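You operate a simulated robot arm through the tools that you are given. There is no shell and no other tool.

The job below is to be done with a simulated robot arm. You get a single attempt, and the scene is never put back.

## Task
Set the overload dial to the motor data plate's amps, reset it, close up.
Fine: narrow door first, both shut and latched; main isolator stays locked.

It is judged by the outcome, as a careful person would: the job done as asked, and still so three seconds after it is handed in. It fails if anything else is knocked over, pushed out of place, dropped, spilled or broken.

## Robot
A 7-joint arm with a two-finger parallel gripper, fixed in place. Base frame: the origin is at the foot of the arm, x ahead of it, y to its left, z up. Units: cm, degrees, N and s.
Its first joint turns from -149.0 to 149.0 degrees. Payload 3.43 kg.
The TCP is the grasp point between the finger pads, 3 cm short of the fingertips. In the tool frame z runs along the fingers and y along their closing line. Largest opening 9.4 cm; finger width 2.8, thickness 1; the body of the gripper, 5 by 9.6 cm, starts 5.5 cm behind the TCP.
Orientation is told as [roll, pitch, yaw] about the base's x, y, z axes, in that order, counted from this pose: with the fingers straight down and closing along the base's y, the tool's x points along the base's -x, its y along +y and its z along -z.

## Interface
- The arm moves only by the tool step_arm. Its arguments are lists of equal length, an entry for each row: "offset": the shift along the tool's x, y, z in cm, a list of three; "rot": the turn, a rotation vector about the tool's x, y, z in degrees, a list of three. In form: {"offset": [[tx, ty, tz], ...], "rot": [[rx, ry, rz], ...]}. A call has 1 to 20 rows; each row is the pose to reach, as a shift and turn from the pose commanded when the call began, along the tool's axes at that moment. "gripper" is the finger opening in cm, from 0 to 9.4, set as the call begins (left out, the last holds). Rows are played at 5 a second. More than 5 cm and 8.6 degrees between two rows, or a gripper value outside its range, and nothing of the call is played. A pose out of reach is approached as far as the arm can. The call stops where the force on the tool passes 40 N (or 10 N more than at its start, if that is more) or the arm is blocked; 0.2 s more then pass. The fingers move at their own pace (about 4.5 cm/s each) and stop on an object; they squeeze with about 44 N. The grip force told is the motor's: it shows also when the fingers shut on nothing. Time passes only in rows, and 0.2 s behind the last, so rows that repeat a pose let the fingers close. The reply holds the time, the measured pose of the TCP, the force on the tool along the base axes, the opening and the grip force, in the units named above and with some noise, with the torque about the TCP (base axes, N m) and any sound that the robot's microphone picked up, and new pictures: "views" is both (left out), scene, wrist or none.
- Cameras (640 x 400 px; columns grow to the right, rows downward): "scene" is fixed at [40.13, -64.93, 151.39]; the picture's right is [0.98, -0.18, 0.00], its down [-0.08, -0.41, -0.91] and it looks along [0.17, 0.89, -0.42] (base axes); focal length 337 px, centre (320, 200). "wrist" rides on the gripper at [7.6, 1.4, -10.3] in the tool frame; the picture's right is [-0.18, 0.98, 0.00], its down [-0.75, -0.14, -0.64] and it looks along [-0.63, -0.12, 0.77] (tool axes); focal length 243 px, centre (320, 200). There is no depth. A picture from a camera that has moved, and an enlarged one, comes with that camera's place and axes in the base frame and with its lens.
- zoom(camera, box): a new picture of the part [left, top, right, bottom] of that camera's present view, enlarged. No time passes.
- close_job(): hands the job in; it is judged then, once.

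Nothing tells you positions but the pictures and the camera data. Unless the task says otherwise, let go and move clear before handing in.

The tools are called after "Request:" as name(argument=value, ...) on one line, values as JSON. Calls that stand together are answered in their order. step_arm: Moves the arm, as the interface text tells. Its arguments: {"type":"object","properties":{"offset":{"type":"array","items":{"type":"array","items":{"type":"number"}}},"rot":{"type":"array","items":{"type":"array","items":{"type":"number"}}},"gripper":{"type":"number"},"views":{"type":"string","enum":["both","scene","wrist","none"]}},"required":["offset","rot"]} The other tools are called the same way: zoom (camera, box) takes an enlarged picture of a part of a camera's view; close_job () hands the job in.

At the start:

```text
clock: 0.0
position: [46.23, 61.45, 115.63]
tool_rot: [0.4, -0.2, -0.1]
wrist_force: [0.2, -0.3, 0.0]
ft_torque: [0.03, 0.03, 0.0]
finger_gap: 9.4
grasp_force: 0.0
```

scene: 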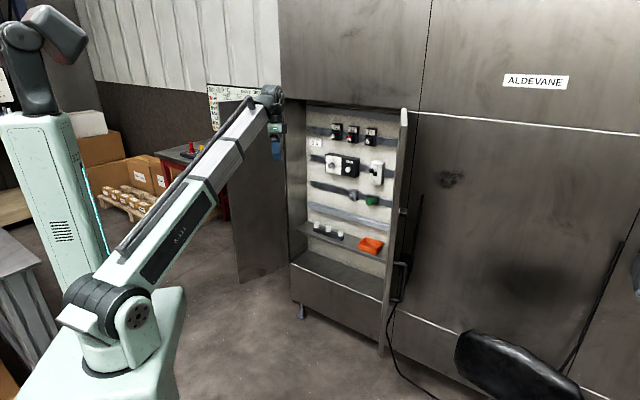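
wrist: 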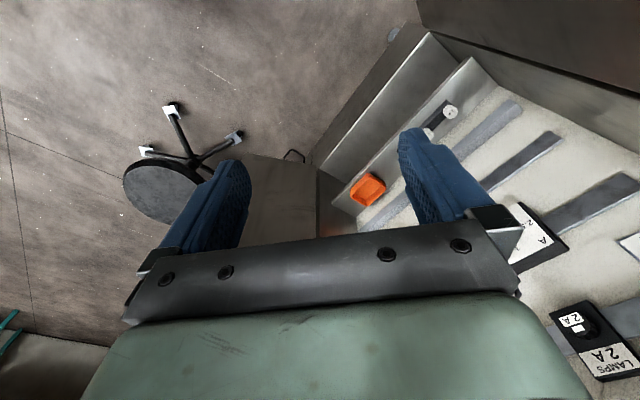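

I see an open control cabinet with breakers, an overload relay and two doors. I'll zoom in on the scene first to identify everything before I move.

Request:
zoom(camera="scene", box=[290, 100, 420, 190])

Request:
zoom(camera="scene", box=[290, 180, 430, 270])

Request:
zoom(camera="scene", box=[180, 70, 320, 160])

Request:
zoom(camera="scene", box=[340, 180, 640, 400])

Request:
zoom(camera="wrist", box=[480, 180, 640, 400])

```text
4.44 times, centred on (355, 145) of scene
camera zoom: at [40.13, -64.93, 151.39], right [0.98, -0.18, 0.0], down [-0.08, -0.41, -0.91], along [0.17, 0.89, -0.42], focal length 1499 px, centre (164, 444)
```

zoom: 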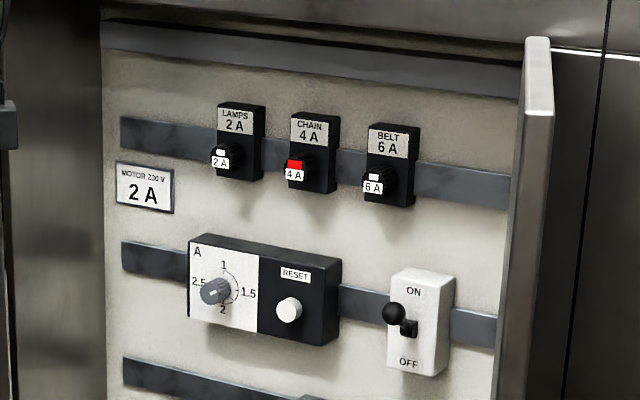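

```text
4.44 times, centred on (360, 225) of scene
camera zoom: at [40.13, -64.93, 151.39], right [0.98, -0.18, 0.0], down [-0.08, -0.41, -0.91], along [0.17, 0.89, -0.42], focal length 1499 px, centre (142, 89)
```

zoom: 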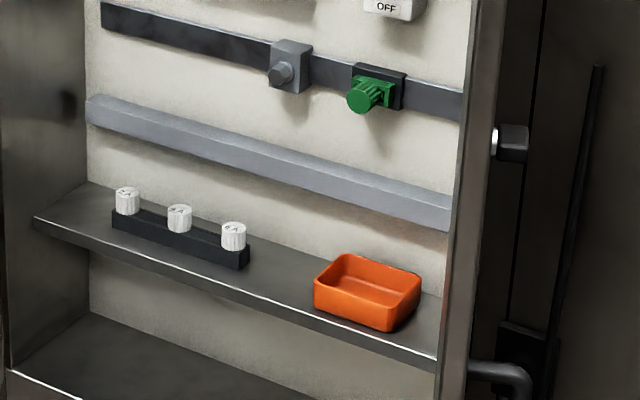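

```text
4.44 times, centred on (250, 115) of scene
camera zoom: at [40.13, -64.93, 151.39], right [0.98, -0.18, 0.0], down [-0.08, -0.41, -0.91], along [0.17, 0.89, -0.42], focal length 1499 px, centre (631, 578)
```

zoom: 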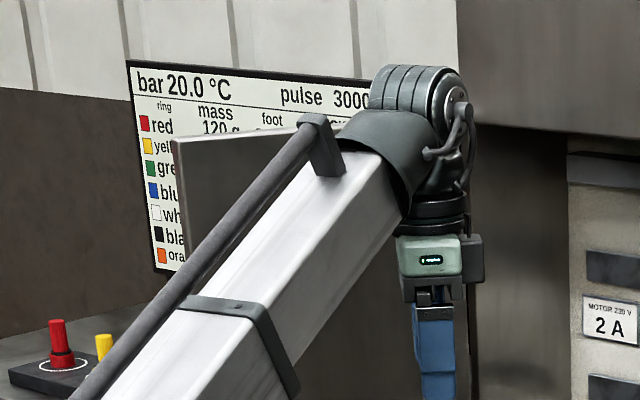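

```text
1.82 times, centred on (490, 290) of scene
camera zoom: at [40.13, -64.93, 151.39], right [0.98, -0.18, 0.0], down [-0.08, -0.41, -0.91], along [0.17, 0.89, -0.42], focal length 613 px, centre (11, 36)
```

zoom: 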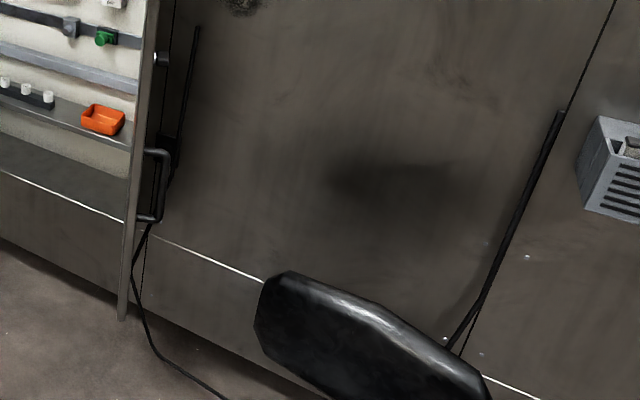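

```text
1.82 times, centred on (560, 290) of wrist
camera zoom: at [38.51, 62.69, 125.63], right [0.18, 0.98, 0.01], down [0.75, -0.15, 0.64], along [0.64, -0.11, -0.76], focal length 441 px, centre (-116, 36)
```

zoom: 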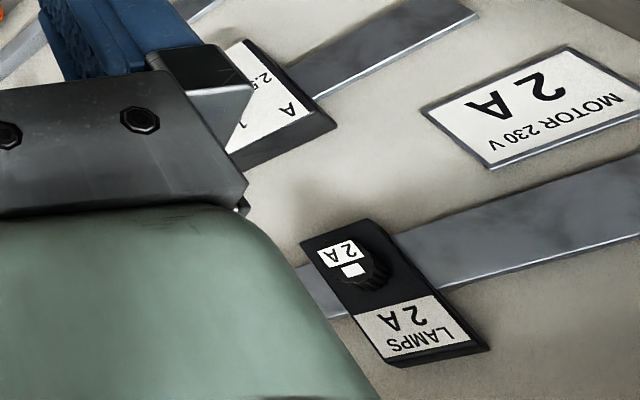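

The motor plate reads 230 V, 2 A. I'll zoom further into the overload relay, the switch and the right door's hardware.

Request:
zoom(camera="scene", box=[325, 150, 361, 173])

Request:
zoom(camera="scene", box=[340, 150, 412, 195])

Request:
zoom(camera="scene", box=[370, 190, 450, 240])

Request:
zoom(camera="scene", box=[360, 240, 460, 370])

Request:
zoom(camera="scene", box=[200, 150, 320, 330])

Request:
zoom(camera="wrist", box=[220, 60, 420, 240])

Request:
zoom(camera="scene", box=[300, 90, 430, 170])

```text
16.00 times, centred on (343, 162) of scene
camera zoom: at [40.13, -64.93, 151.39], right [0.98, -0.18, 0.0], down [-0.08, -0.41, -0.91], along [0.17, 0.89, -0.42], focal length 5396 px, centre (-48, 816)
```

zoom: 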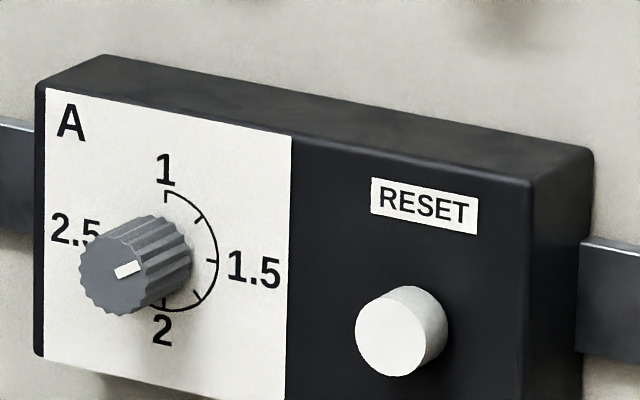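

```text
8.89 times, centred on (376, 172) of scene
camera zoom: at [40.13, -64.93, 151.39], right [0.98, -0.18, 0.0], down [-0.08, -0.41, -0.91], along [0.17, 0.89, -0.42], focal length 2998 px, centre (-178, 444)
```

zoom: 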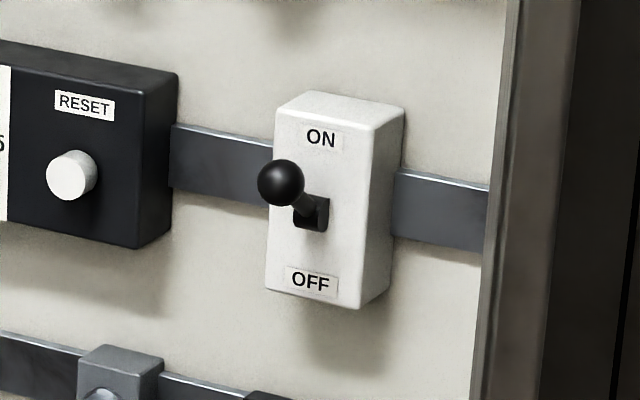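

```text
8.00 times, centred on (410, 215) of scene
camera zoom: at [40.13, -64.93, 151.39], right [0.98, -0.18, 0.0], down [-0.08, -0.41, -0.91], along [0.17, 0.89, -0.42], focal length 2698 px, centre (-400, 80)
```

zoom: 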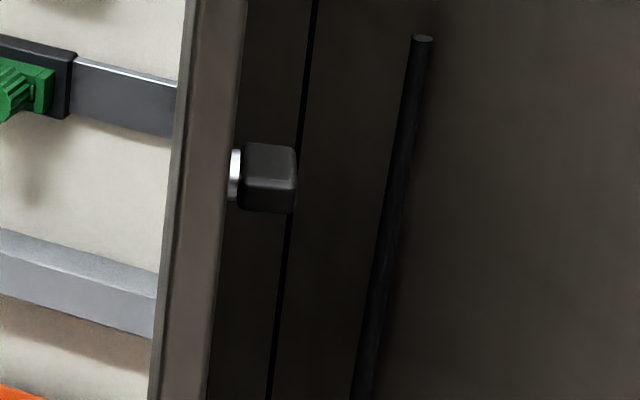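

```text
3.08 times, centred on (410, 305) of scene
camera zoom: at [40.13, -64.93, 151.39], right [0.98, -0.18, 0.0], down [-0.08, -0.41, -0.91], along [0.17, 0.89, -0.42], focal length 1038 px, centre (43, -123)
```

zoom: 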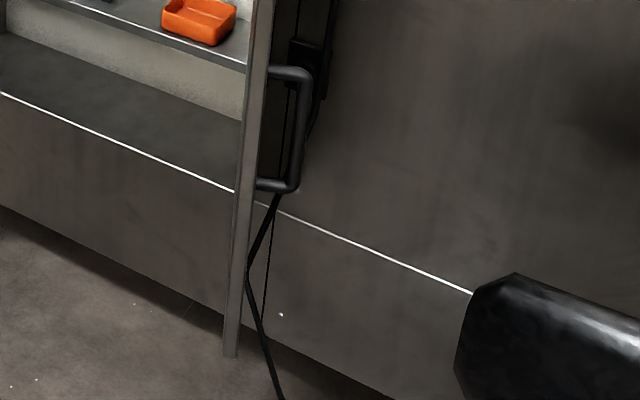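

```text
2.22 times, centred on (260, 240) of scene
camera zoom: at [40.13, -64.93, 151.39], right [0.98, -0.18, 0.0], down [-0.08, -0.41, -0.91], along [0.17, 0.89, -0.42], focal length 749 px, centre (453, 111)
```

zoom: 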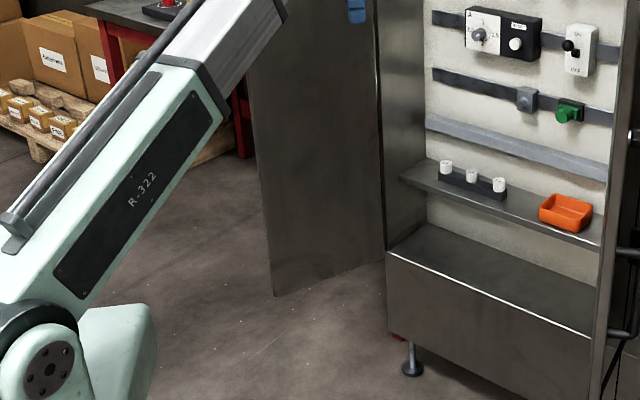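

```text
2.22 times, centred on (320, 150) of wrist
camera zoom: at [38.51, 62.69, 125.63], right [0.18, 0.98, 0.01], down [0.75, -0.15, 0.64], along [0.64, -0.11, -0.76], focal length 539 px, centre (320, 311)
```

zoom: 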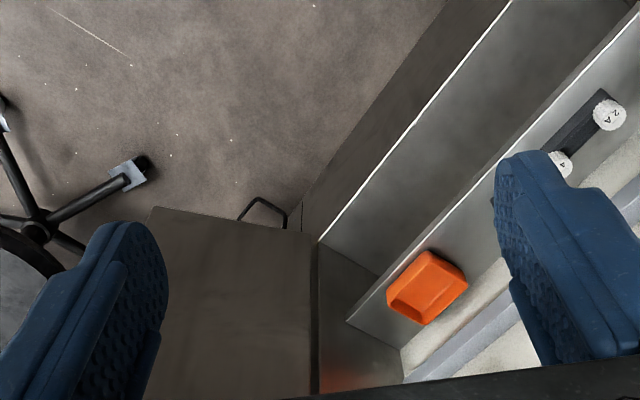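

```text
4.92 times, centred on (365, 130) of scene
camera zoom: at [40.13, -64.93, 151.39], right [0.98, -0.18, 0.0], down [-0.08, -0.41, -0.91], along [0.17, 0.89, -0.42], focal length 1660 px, centre (98, 545)
```

zoom: 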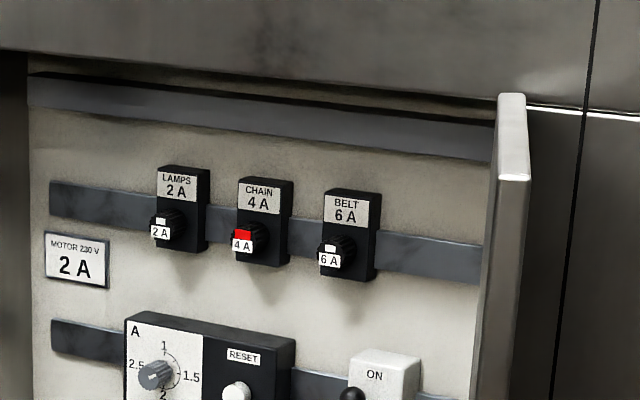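

I place the overload relay panel about 21 cm deep in the cabinet, which faces the arm at roughly 45°. The doors hinge near (52,91) and (93,51). Next I'll turn the tool to face the cabinet so I can look with the wrist camera.

Request:
step_arm(offset=[[0, 0, 0], [0, 0, 0], [0, 0, 0], [0, 0, 0], [0, 0, 0], [0, 0, 0]], rot=[[0, 0, -7.5], [0, 0, -15], [0, 0, -22.5], [0, 0, -30], [0, 0, -37.5], [0, 0, -45]], views="both")

```text
clock: 1.4
position: [46.27, 61.49, 115.48]
tool_rot: [0.1, -0.7, 45.0]
wrist_force: [-2.4, 28.7, -26.1]
ft_torque: [-2.0, -2.07, -1.99]
finger_gap: 9.42
grasp_force: 0.0
camera wrist: at [39.72, 56.96, 125.51], right [-0.56, 0.83, 0.01], down [0.63, 0.42, 0.65], along [0.54, 0.37, -0.76], focal length 243 px, centre (320, 200)
```

scene: 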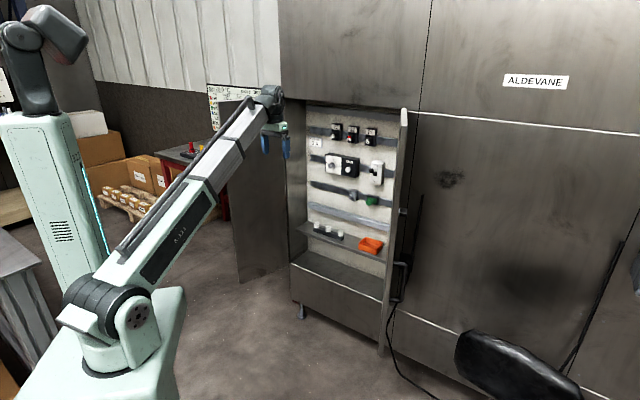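
wrist: 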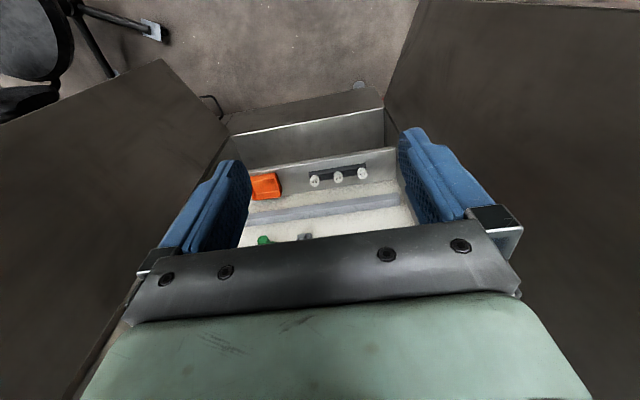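

The force reading jumped although the gripper looks clear. I'll hold still and read it again.

Request:
step_arm(offset=[[0, 0, 0], [0, 0, 0]], rot=[[0, 0, 0], [0, 0, 0]], views="none")

Request:
zoom(camera="scene", box=[220, 70, 320, 170])

Request:
zoom(camera="wrist", box=[130, 60, 450, 260])

```text
clock: 2.0
position: [46.15, 61.5, 115.49]
tool_rot: [0.1, -0.8, 45.0]
wrist_force: [3.9, 22.3, -38.5]
ft_torque: [-0.4, -1.95, -1.17]
finger_gap: 9.4
grasp_force: 0.1
```

```text
4.00 times, centred on (270, 120) of scene
camera zoom: at [40.13, -64.93, 151.39], right [0.98, -0.18, 0.0], down [-0.08, -0.41, -0.91], along [0.17, 0.89, -0.42], focal length 1349 px, centre (520, 520)
```

zoom: 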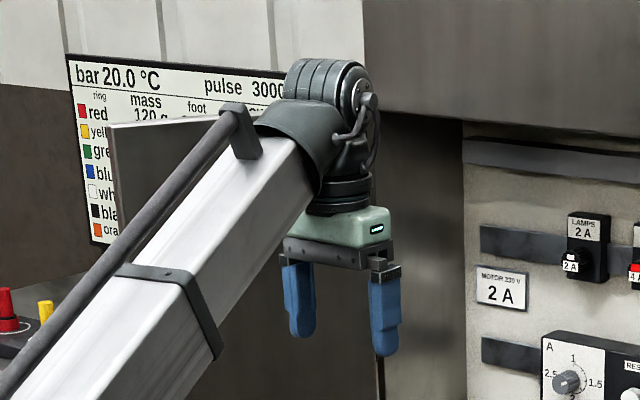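

```text
2.00 times, centred on (290, 160) of wrist
camera zoom: at [39.73, 56.93, 125.51], right [-0.57, 0.82, 0.0], down [0.63, 0.43, 0.65], along [0.54, 0.37, -0.76], focal length 485 px, centre (380, 280)
```

zoom: 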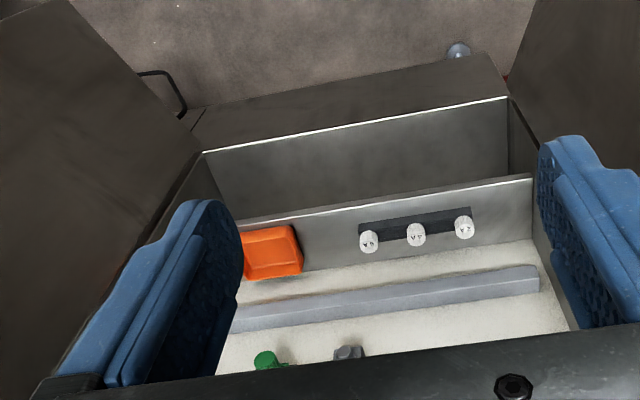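

The camera bracket seems to be pressing on the arm's own forearm at this yaw. Tilting the tool forward should open that joint, so I'll try it in small steps.

Request:
step_arm(offset=[[0, 0, 0], [0, 0, 0], [0, 0, 0]], rot=[[0, -5, 0], [0, -10, 0], [0, -15, 0]], views="none")

```text
clock: 2.8
position: [46.27, 61.54, 115.39]
tool_rot: [0.2, -15.6, 45.0]
wrist_force: [-0.3, -0.1, -0.4]
ft_torque: [-0.03, -0.01, 0.02]
finger_gap: 9.39
grasp_force: 0.1
```

The contact is gone. I'll keep tilting toward horizontal and look at the panel.

Request:
step_arm(offset=[[0, 0, 0], [0, 0, 0], [0, 0, 0], [0, 0, 0], [0, 0, 0]], rot=[[0, -7, 0], [0, -14, 0], [0, -21, 0], [0, -28, 0], [0, -35, 0]], views="both")

```text
clock: 4.0
position: [46.15, 61.48, 115.55]
tool_rot: [0.2, -50.7, 44.8]
wrist_force: [-0.8, -0.4, -0.6]
ft_torque: [0.0, 0.01, 0.0]
finger_gap: 9.4
grasp_force: 0.0
camera wrist: at [36.14, 53.38, 115.97], right [-0.61, 0.78, 0.14], down [0.09, -0.11, 0.99], along [0.79, 0.62, 0.0], focal length 243 px, centre (320, 200)
```

scene: 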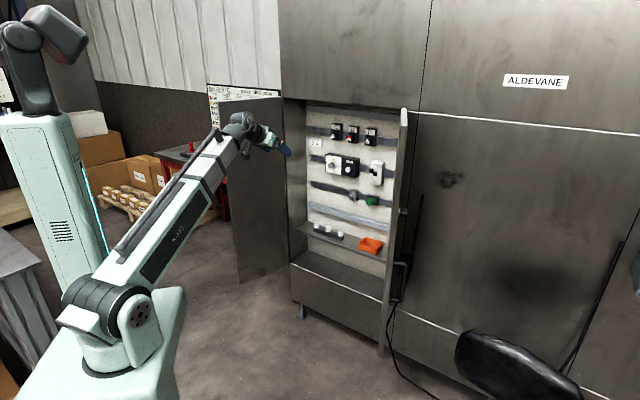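
wrist: 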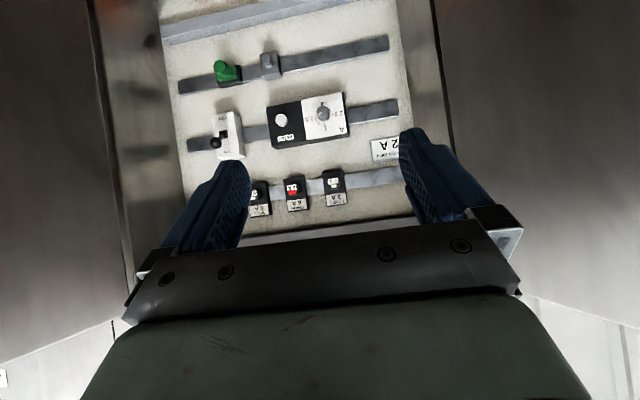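

The view is upside-down but clear. I'll back the arm away from the cabinet so both doors come into view.

Request:
step_arm(offset=[[2.37, 0, -2.9], [4.75, 0, -5.8], [7.1, 0, -8.7], [9.5, 0, -11.6]], rot=[[0, 0, 0], [0, 0, 0], [0, 0, 0], [0, 0, 0]], views="both")

```text
clock: 5.0
position: [35.5, 50.57, 115.25]
tool_rot: [0.3, -50.5, 44.8]
wrist_force: [0.3, 0.2, -1.2]
ft_torque: [-0.02, -0.01, -0.02]
finger_gap: 9.4
grasp_force: 0.0
camera wrist: at [25.52, 42.51, 115.82], right [-0.61, 0.78, 0.14], down [0.09, -0.11, 0.99], along [0.79, 0.62, 0.0], focal length 243 px, centre (320, 200)
```

scene: 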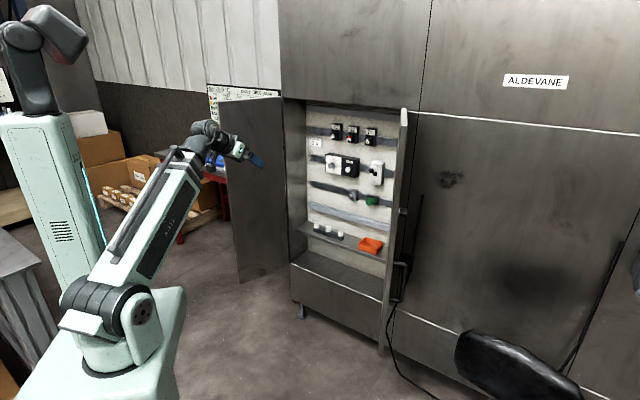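
wrist: 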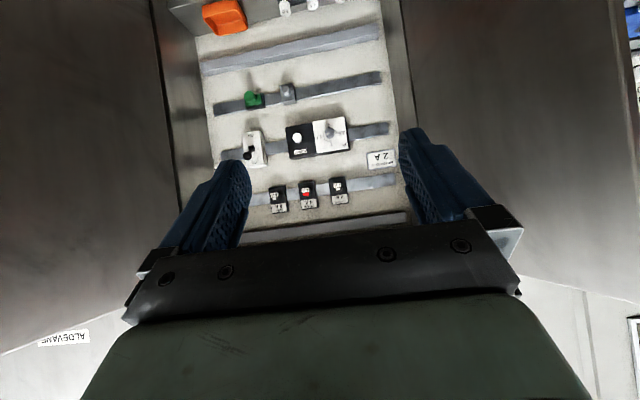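

I'll yaw the camera right and then left to see each door's edges and latches.

Request:
step_arm(offset=[[0, 0, 0], [0, 0, 0], [0, 0, 0], [0, 0, 0]], rot=[[6.2, 0, 5.1], [12.4, 0, 10.2], [18.5, 0, 15.3], [24.7, 0, 20.4]], views="wrist")

Request:
zoom(camera="wrist", box=[0, 0, 320, 200])

Request:
zoom(camera="scene", box=[205, 80, 305, 290])

Request:
zoom(camera="scene", box=[225, 90, 305, 140])

Request:
zoom(camera="scene", box=[225, 240, 305, 290])

```text
clock: 6.0
position: [35.59, 50.74, 115.54]
tool_rot: [0.2, -50.5, 12.6]
wrist_force: [0.7, 0.5, -0.7]
ft_torque: [-0.01, -0.01, 0.01]
finger_gap: 9.41
grasp_force: 0.1
camera wrist: at [22.81, 49.3, 116.05], right [-0.1, 0.98, 0.14], down [0.02, -0.14, 0.99], along [0.99, 0.1, 0.0], focal length 243 px, centre (320, 200)
```

wrist: 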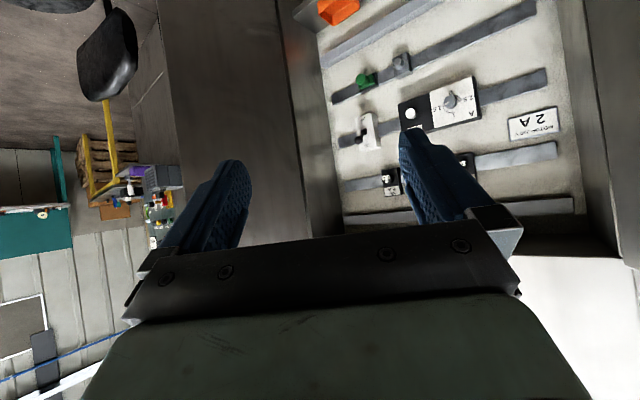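

```text
2.00 times, centred on (160, 100) of wrist
camera zoom: at [22.81, 49.3, 116.05], right [-0.1, 0.98, 0.14], down [0.02, -0.14, 0.99], along [0.99, 0.1, 0.0], focal length 485 px, centre (640, 400)
```

zoom: 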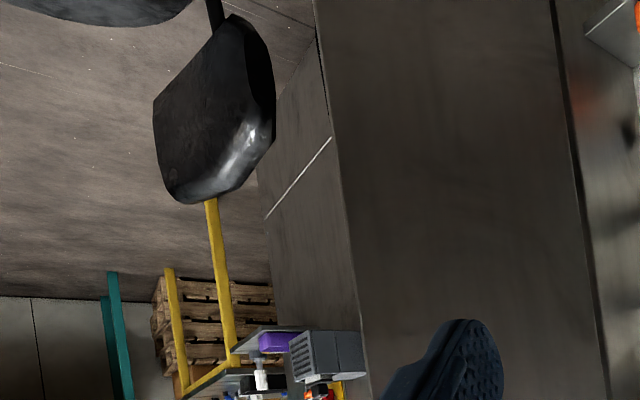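

```text
1.90 times, centred on (255, 185) of scene
camera zoom: at [40.13, -64.93, 151.39], right [0.98, -0.18, 0.0], down [-0.08, -0.41, -0.91], along [0.17, 0.89, -0.42], focal length 642 px, centre (444, 229)
```

zoom: 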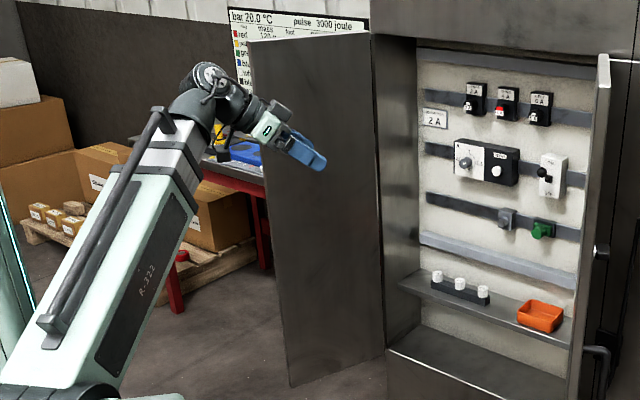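

```text
8.00 times, centred on (265, 115) of scene
camera zoom: at [40.13, -64.93, 151.39], right [0.98, -0.18, 0.0], down [-0.08, -0.41, -0.91], along [0.17, 0.89, -0.42], focal length 2698 px, centre (760, 880)
```

zoom: 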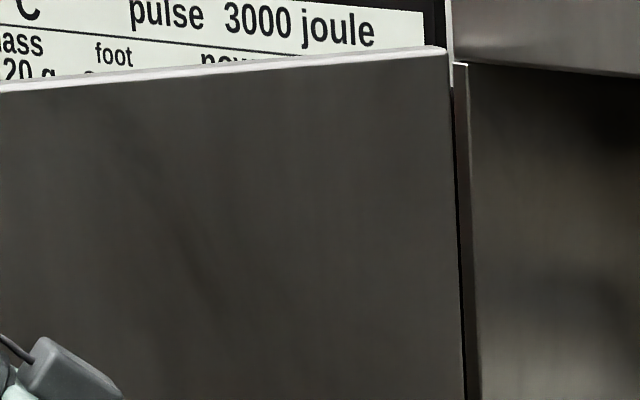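

```text
8.00 times, centred on (265, 265) of scene
camera zoom: at [40.13, -64.93, 151.39], right [0.98, -0.18, 0.0], down [-0.08, -0.41, -0.91], along [0.17, 0.89, -0.42], focal length 2698 px, centre (760, -320)
```

zoom: 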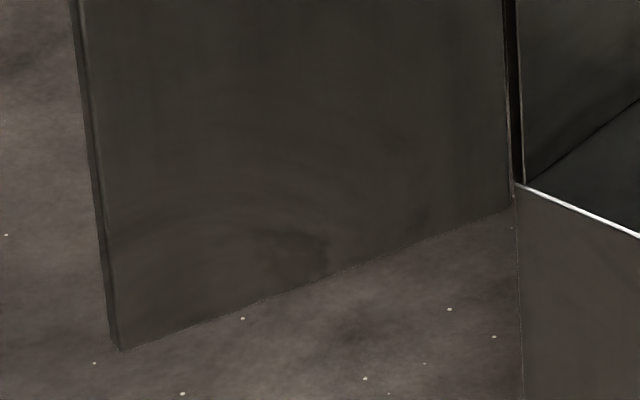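

Right door: hinge at (92.9,51.9), free edge at (81.3,24.8), so roughly 29.5 cm wide. Now I'll look at the left door.

Request:
step_arm(offset=[[0, 0, 0], [0, 0, 0], [0, 0, 0], [0, 0, 0], [0, 0, 0], [0, 0, 0], [0, 0, 0], [0, 0, 0]], rot=[[-6.2, 0, -5.1], [-12.4, 0, -10.2], [-18.5, 0, -15.3], [-24.7, 0, -20.4], [-30.9, 0, -25.5], [-37.1, 0, -30.6], [-43.2, 0, -35.6], [-49.4, 0, -40.7]], views="wrist")

Request:
zoom(camera="wrist", box=[320, 0, 640, 200])

Request:
zoom(camera="wrist", box=[160, 0, 480, 200])

```text
clock: 7.8
position: [35.41, 50.88, 115.63]
tool_rot: [0.2, -50.7, 77.0]
wrist_force: [-0.5, 1.0, 0.1]
ft_torque: [-0.04, 0.01, 0.03]
finger_gap: 9.41
grasp_force: 0.0
camera wrist: at [31.27, 38.69, 116.17], right [-0.93, 0.33, 0.14], down [0.14, -0.05, 0.99], along [0.34, 0.94, 0.0], focal length 243 px, centre (320, 200)
```

wrist: 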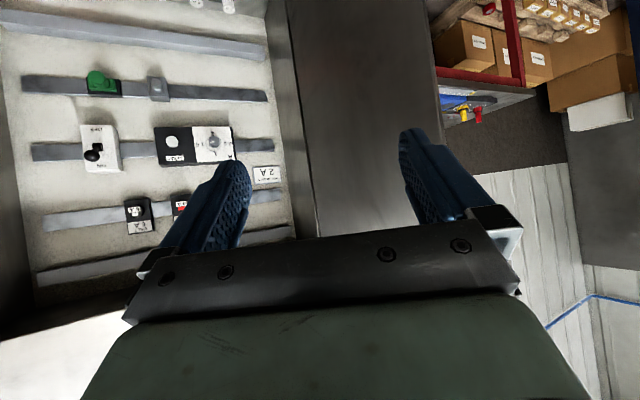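

```text
2.00 times, centred on (480, 100) of wrist
camera zoom: at [31.27, 38.69, 116.17], right [-0.93, 0.33, 0.14], down [0.14, -0.05, 0.99], along [0.34, 0.94, 0.0], focal length 485 px, centre (0, 400)
```

zoom: 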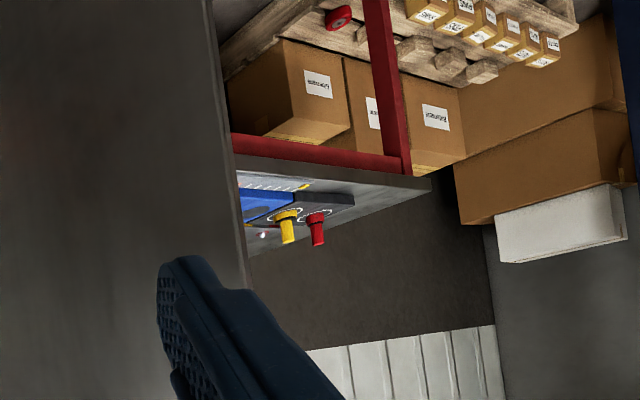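

```text
2.00 times, centred on (320, 100) of wrist
camera zoom: at [31.27, 38.69, 116.17], right [-0.93, 0.33, 0.14], down [0.14, -0.05, 0.99], along [0.34, 0.94, 0.0], focal length 485 px, centre (320, 400)
```

zoom: 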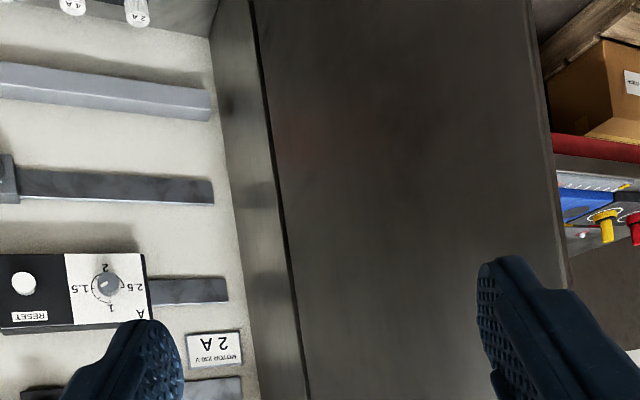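

Both doors measure about 29 cm so far, which is too close to call. I'll raise the arm and look down on the door tops to measure them properly.

Request:
step_arm(offset=[[-3.5, 0, -2.8], [-7, 0, -5.7], [-10.5, 0, -8.6], [-14, 0, -11.4], [-17.4, 0, -14.2], [-20.9, 0, -17.1], [-24.4, 0, -19.9], [-27.9, 0, -22.8]], rot=[[3.1, 0, 2.5], [6.2, 0, 5.1], [9.3, 0, 7.6], [12.4, 0, 10.2], [15.4, 0, 12.7], [18.5, 0, 15.3], [21.6, 0, 17.8], [24.7, 0, 20.3]], views="none")

```text
clock: 9.6
position: [38.46, 57.59, 144.96]
tool_rot: [0.2, -50.6, 44.6]
wrist_force: [-0.4, -0.3, -0.3]
ft_torque: [0.02, -0.01, -0.02]
finger_gap: 9.4
grasp_force: 0.1
out of reach, approached as far as the arm can: row 5, 6, 7, 8
```

Request:
step_arm(offset=[[0, 0, 0], [0, 0, 0], [0, 0, 0], [0, 0, 0]], rot=[[0, 7, 0], [0, 14, 0], [0, 21, 0], [0, 28, 0]], views="both")

```text
clock: 10.6
position: [38.73, 57.71, 144.86]
tool_rot: [0.0, -22.6, 45.0]
wrist_force: [-0.3, 0.1, -0.1]
ft_torque: [0.0, 0.02, 0.02]
finger_gap: 9.41
grasp_force: 0.1
camera wrist: at [29.93, 50.83, 151.38], right [-0.57, 0.82, 0.07], down [0.42, 0.22, 0.88], along [0.7, 0.54, -0.47], focal length 243 px, centre (320, 200)
```

scene: 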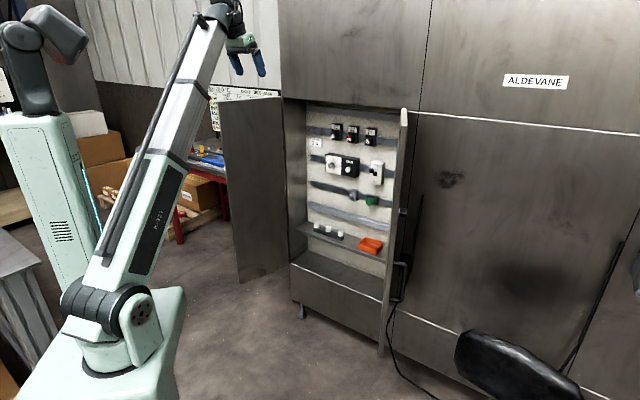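
wrist: 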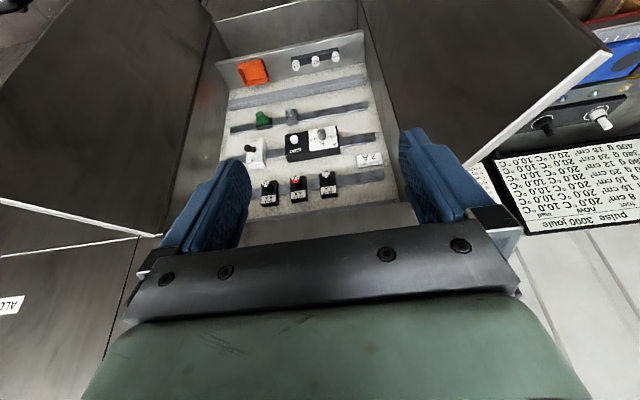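

Request:
zoom(camera="wrist", box=[440, 20, 640, 200])

Request:
zoom(camera="wrist", box=[0, 0, 320, 260])

Request:
step_arm(offset=[[0, 0, 0], [0, 0, 0], [0, 0, 0]], rot=[[3, 0, 7.2], [6, 0, 14.4], [9, 0, 21.6]], views="wrist")

Request:
zoom(camera="wrist", box=[0, 0, 320, 260])

```text
2.22 times, centred on (540, 110) of wrist
camera zoom: at [29.93, 50.83, 151.38], right [-0.57, 0.82, 0.07], down [0.42, 0.22, 0.88], along [0.7, 0.54, -0.47], focal length 539 px, centre (-169, 400)
```

zoom: 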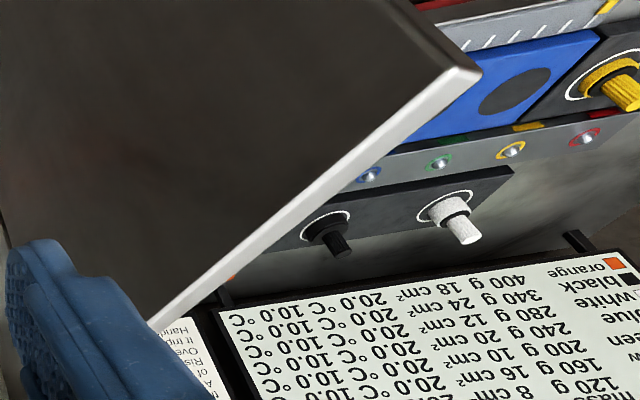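

```text
1.54 times, centred on (160, 130) of wrist
camera zoom: at [29.93, 50.83, 151.38], right [-0.57, 0.82, 0.07], down [0.42, 0.22, 0.88], along [0.7, 0.54, -0.47], focal length 373 px, centre (566, 308)
```

zoom: 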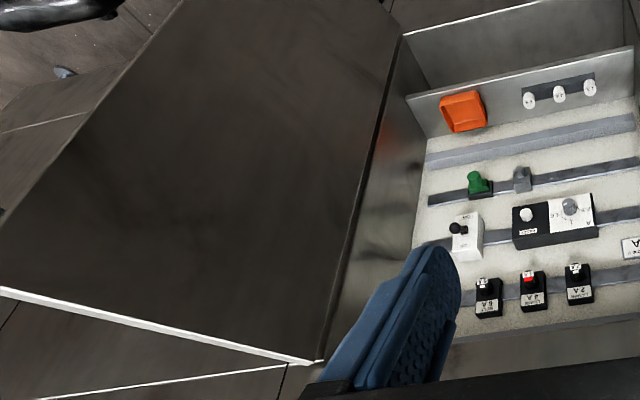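

```text
clock: 11.4
position: [39.88, 58.84, 143.6]
tool_rot: [1.1, -23.9, 21.4]
wrist_force: [-0.1, -0.2, -0.1]
ft_torque: [-0.02, -0.02, 0.02]
finger_gap: 9.4
grasp_force: 0.1
out of reach, approached as far as the arm can: row 2, 3
camera wrist: at [29.09, 55.81, 149.71], right [-0.21, 0.97, 0.09], down [0.46, 0.02, 0.89], along [0.87, 0.23, -0.45], focal length 243 px, centre (320, 200)
```

wrist: 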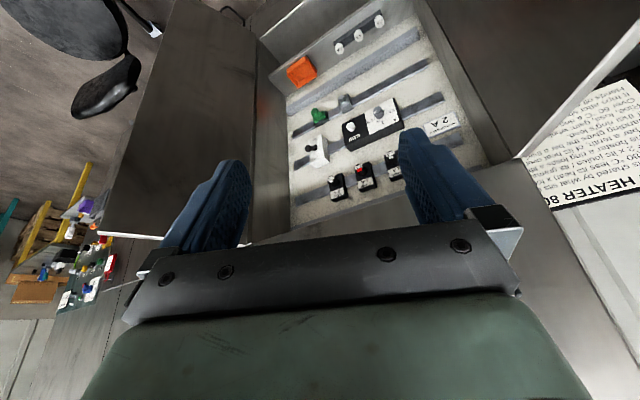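

```text
1.54 times, centred on (160, 130) of wrist
camera zoom: at [29.09, 55.81, 149.71], right [-0.21, 0.97, 0.09], down [0.46, 0.02, 0.89], along [0.87, 0.23, -0.45], focal length 373 px, centre (566, 308)
```

zoom: 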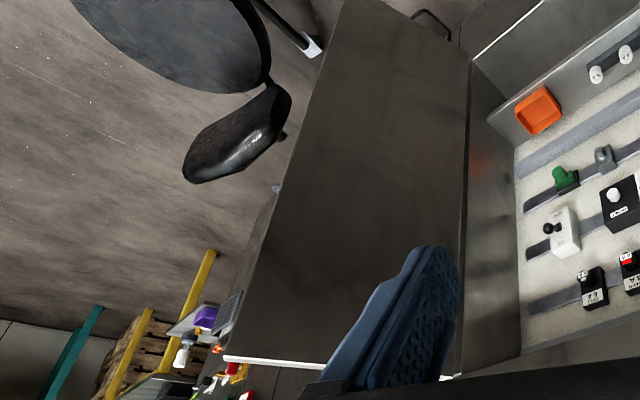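

Both doors measure 29.2 cm, mirrored about the 45° line, so I'll have to find out later what "narrow" means here. In the cabinet frame (r to the right, in for depth) I place the knob face at r=-9.1, in=112.8, z=98.2 and RESET at r=0, in=114, z=97.8. Next I'll come back down and face the cabinet squarely.

Request:
step_arm(offset=[[1.9, -0.1, 4.25], [3.8, -0.2, 8.5], [5.65, -0.25, 12.8], [7.5, -0.3, 17.1], [9.4, -0.4, 21.3], [11.3, -0.5, 25.6]], rot=[[-1.6, 0, -3.6], [-3.2, 0.1, -7.2], [-4.8, 0.2, -10.8], [-6.4, 0.3, -14.4], [-8, 0.3, -18], [-9.6, 0.4, -21.6]], views="none")

```text
clock: 12.8
position: [39.43, 58.01, 115.57]
tool_rot: [0.7, -22.3, 45.0]
wrist_force: [0.1, -0.6, -0.4]
ft_torque: [0.01, 0.02, 0.02]
finger_gap: 9.42
grasp_force: 0.0
```

Request:
step_arm(offset=[[-2.18, -0.5, 3.25], [-4.36, -1, 6.5], [-6.54, -1.5, 9.74], [-8.72, -2, 12.98], [-10.9, -2.5, 16.2], [-13.1, -3, 19.5], [-15.3, -3.5, 22.7], [-17.45, -4, 25.97]], rot=[[0, -8.46, 0], [0, -16.9, 0], [0, -25.4, 0], [0, -33.85, 0], [0, -42.3, 0], [0, -50.8, 0], [0, -59.2, 0], [0, -67.7, 0]], views="both")

```text
clock: 14.6
position: [60.45, 73.97, 97.43]
tool_rot: [75.6, -83.1, -30.4]
wrist_force: [-0.5, -1.0, 1.8]
ft_torque: [-0.1, 0.06, 0.05]
finger_gap: 9.39
grasp_force: 0.0
camera wrist: at [51.47, 68.0, 90.27], right [-0.67, 0.68, 0.3], down [-0.27, -0.6, 0.75], along [0.69, 0.42, 0.59], focal length 243 px, centre (320, 200)
```

scene: 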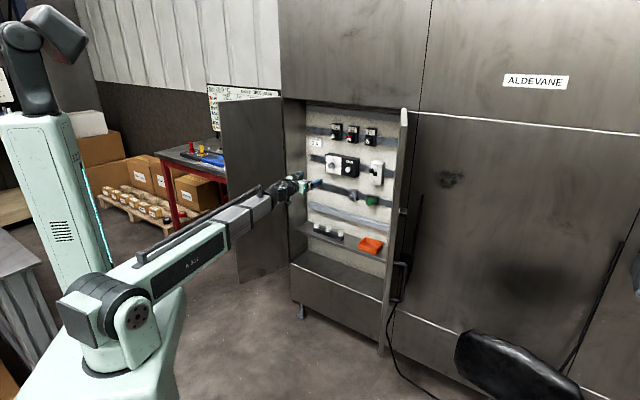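
wrist: 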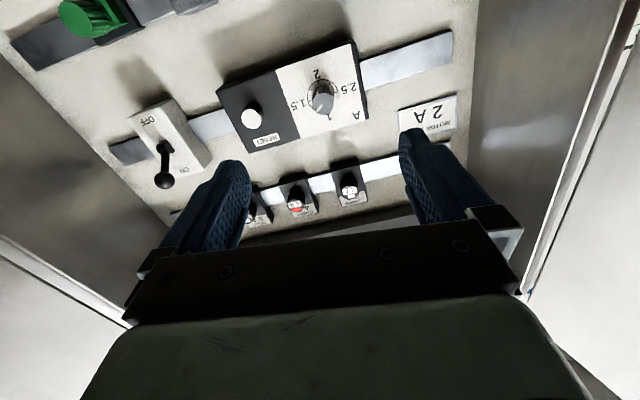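

Request:
step_arm(offset=[[0, 0, 0], [0, 0, 0]], rot=[[0, 0, 0], [0, 0, 0]], views="none")

Request:
zoom(camera="wrist", box=[210, 30, 410, 155])

Request:
zoom(camera="scene", box=[250, 130, 410, 230])

Request:
zoom(camera="wrist", box=[0, 0, 240, 150])

```text
clock: 15.2
position: [60.49, 73.99, 98.11]
tool_rot: [88.0, -89.3, -42.8]
wrist_force: [-0.6, -0.1, -0.3]
ft_torque: [-0.01, 0.01, -0.03]
finger_gap: 9.41
grasp_force: 0.1
```

```text
3.20 times, centred on (310, 92) of wrist
camera zoom: at [52.15, 67.6, 90.39], right [-0.7, 0.69, 0.2], down [-0.34, -0.56, 0.75], along [0.63, 0.46, 0.63], focal length 776 px, centre (352, 544)
```

zoom: 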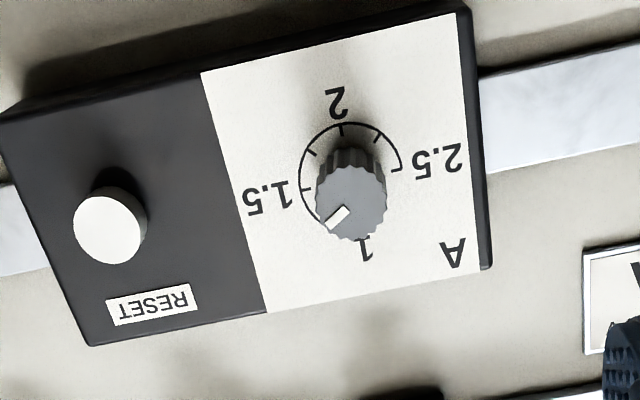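

```text
4.00 times, centred on (330, 180) of scene
camera zoom: at [40.13, -64.93, 151.39], right [0.98, -0.18, 0.0], down [-0.08, -0.41, -0.91], along [0.17, 0.89, -0.42], focal length 1349 px, centre (280, 280)
```

zoom: 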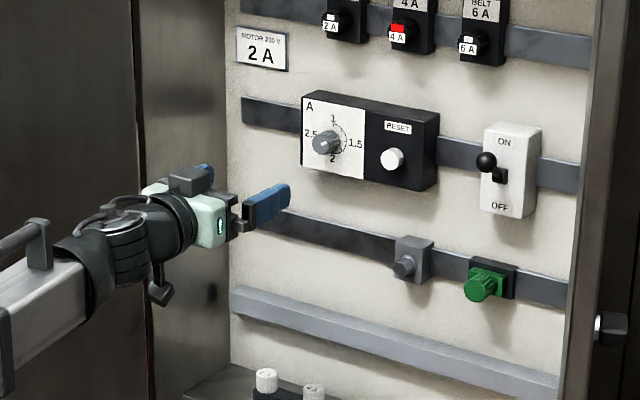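

```text
2.67 times, centred on (120, 75) of wrist
camera zoom: at [52.15, 67.6, 90.39], right [-0.7, 0.69, 0.2], down [-0.34, -0.56, 0.75], along [0.63, 0.46, 0.63], focal length 647 px, centre (853, 533)
```

zoom: 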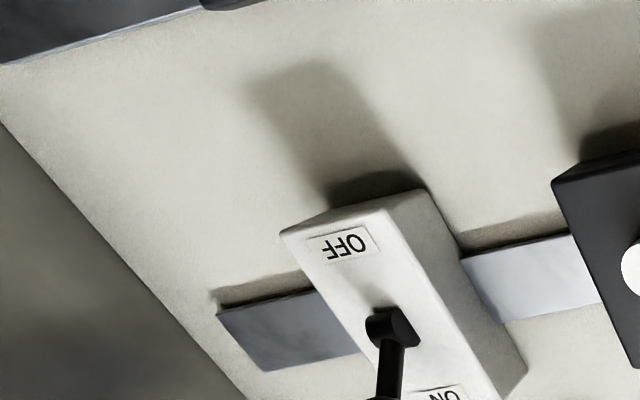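

The arm has settled square to the panel. The dial pointer sits near 1.25, with 2 at the bottom of the scale, so it needs about 130° clockwise. I'll test the wrist's roll range in free space first.

Request:
step_arm(offset=[[0, 0, 0], [0, 0, 0], [0, 0, 0], [0, 0, 0], [0, 0, 0], [0, 0, 0], [0, 0, 0], [0, 0, 0], [0, 0, 0], [0, 0, 0]], rot=[[0, 0, 8], [0, 0, 16], [0, 0, 24], [0, 0, 32], [0, 0, 40], [0, 0, 48], [0, 0, 56], [0, 0, 64], [0, 0, 70], [0, 0, 70]], views="none")

```text
clock: 17.4
position: [60.48, 73.91, 97.98]
tool_rot: [90.0, -19.2, -44.8]
wrist_force: [-0.8, -0.3, 0.8]
ft_torque: [0.01, 0.01, -0.01]
finger_gap: 9.41
grasp_force: 0.0
```

Request:
step_arm(offset=[[0, 0, 0], [0, 0, 0], [0, 0, 0], [0, 0, 0], [0, 0, 0], [0, 0, 0], [0, 0, 0], [0, 0, 0], [0, 0, 0], [0, 0, 0], [0, 0, 0], [0, 0, 0], [0, 0, 0], [0, 0, 0], [0, 0, 0], [0, 0, 0], [0, 0, 0], [0, 0, 0]], rot=[[0, 0, -8.4], [0, 0, -16.8], [0, 0, -25.2], [0, 0, -33.6], [0, 0, -42], [0, 0, -50.4], [0, 0, -58.8], [0, 0, -67.2], [0, 0, -75.6], [0, 0, -84], [0, 0, -92.4], [0, 0, -100.8], [0, 0, -109.2], [0, 0, -117.6], [0, 0, -126], [0, 0, -134], [0, 0, -134], [0, 0, -134]], gripper=5.0, views="both")

```text
clock: 21.2
position: [60.52, 73.86, 98.14]
tool_rot: [-90.1, -26.7, 135.3]
wrist_force: [-1.0, 0.5, -0.3]
ft_torque: [0.02, -0.02, 0.0]
finger_gap: 5.01
grasp_force: 0.0
camera wrist: at [57.64, 62.11, 93.24], right [-0.43, 0.43, -0.8], down [-0.89, -0.03, 0.46], along [0.18, 0.9, 0.39], focal length 243 px, centre (320, 200)
```

scene: 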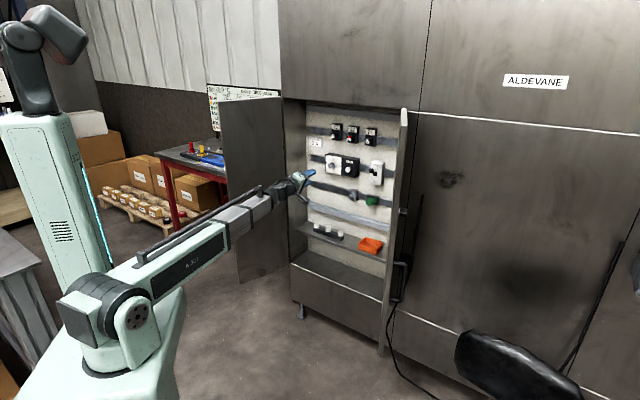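
wrist: 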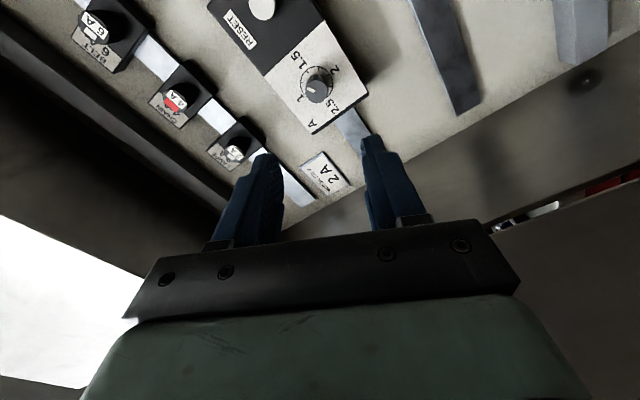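

Request:
zoom(camera="wrist", box=[240, 20, 400, 120])

```text
4.00 times, centred on (320, 70) of wrist
camera zoom: at [57.64, 62.11, 93.24], right [-0.43, 0.43, -0.8], down [-0.89, -0.03, 0.46], along [0.18, 0.9, 0.39], focal length 970 px, centre (320, 720)
```

zoom: 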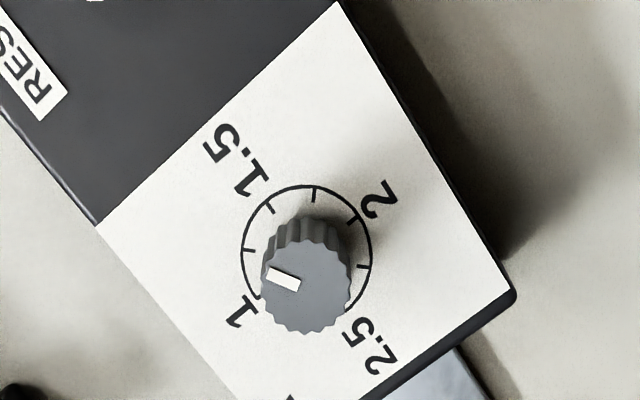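

The wrist covers the range I need. The pointer is around 1.33, and I place the knob axis at r≈-9.45, z≈98.55. I'll approach along the axis with the fingers open 5 cm.

Request:
step_arm(offset=[[-0.05, -0.1, 4], [-0.1, -0.25, 8], [-0.13, -0.38, 12], [-0.13, -0.38, 12], [-0.13, -0.38, 12]], rot=[[0, 0, 0], [0, 0, 0], [0, 0, 0], [0, 0, 0], [0, 0, 0]], views="both")

Request:
zoom(camera="wrist", box=[220, 80, 420, 205])

Request:
zoom(camera="scene", box=[270, 130, 390, 205])

```text
clock: 22.4
position: [68.99, 82.31, 98.29]
tool_rot: [-90.0, -26.7, 135.2]
wrist_force: [0.0, -0.9, -0.4]
ft_torque: [-0.03, -0.01, -0.03]
finger_gap: 4.97
grasp_force: 0.1
camera wrist: at [66.2, 70.55, 93.43], right [-0.43, 0.43, -0.8], down [-0.88, -0.03, 0.47], along [0.18, 0.9, 0.39], focal length 243 px, centre (320, 200)
```

scene: 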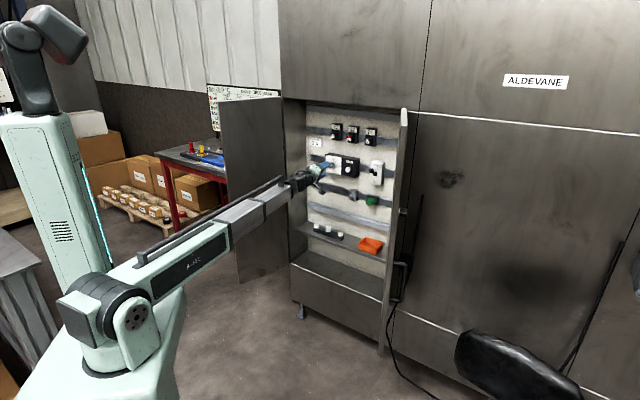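
wrist: 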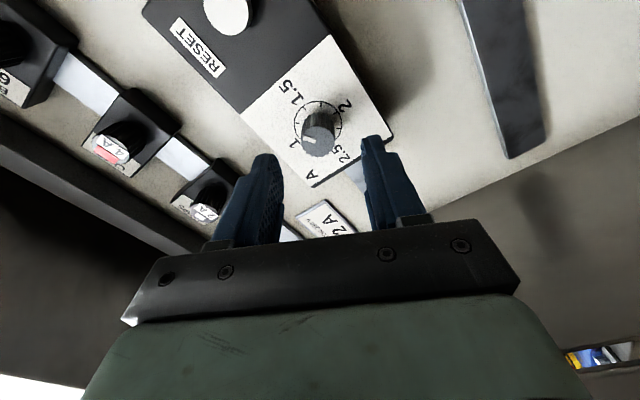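

```text
3.20 times, centred on (320, 142) of wrist
camera zoom: at [66.2, 70.55, 93.43], right [-0.43, 0.43, -0.8], down [-0.88, -0.03, 0.47], along [0.18, 0.9, 0.39], focal length 776 px, centre (320, 384)
```

zoom: 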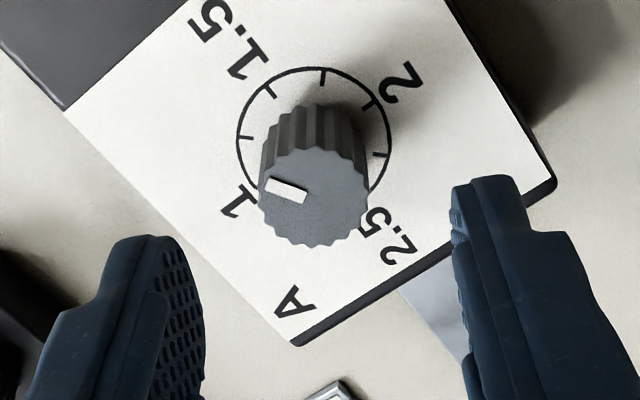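

```text
5.33 times, centred on (330, 168) of scene
camera zoom: at [40.13, -64.93, 151.39], right [0.98, -0.18, 0.0], down [-0.08, -0.41, -0.91], along [0.17, 0.89, -0.42], focal length 1799 px, centre (267, 373)
```

zoom: 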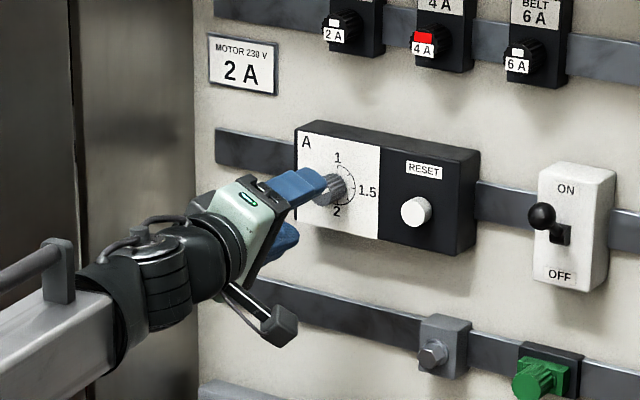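

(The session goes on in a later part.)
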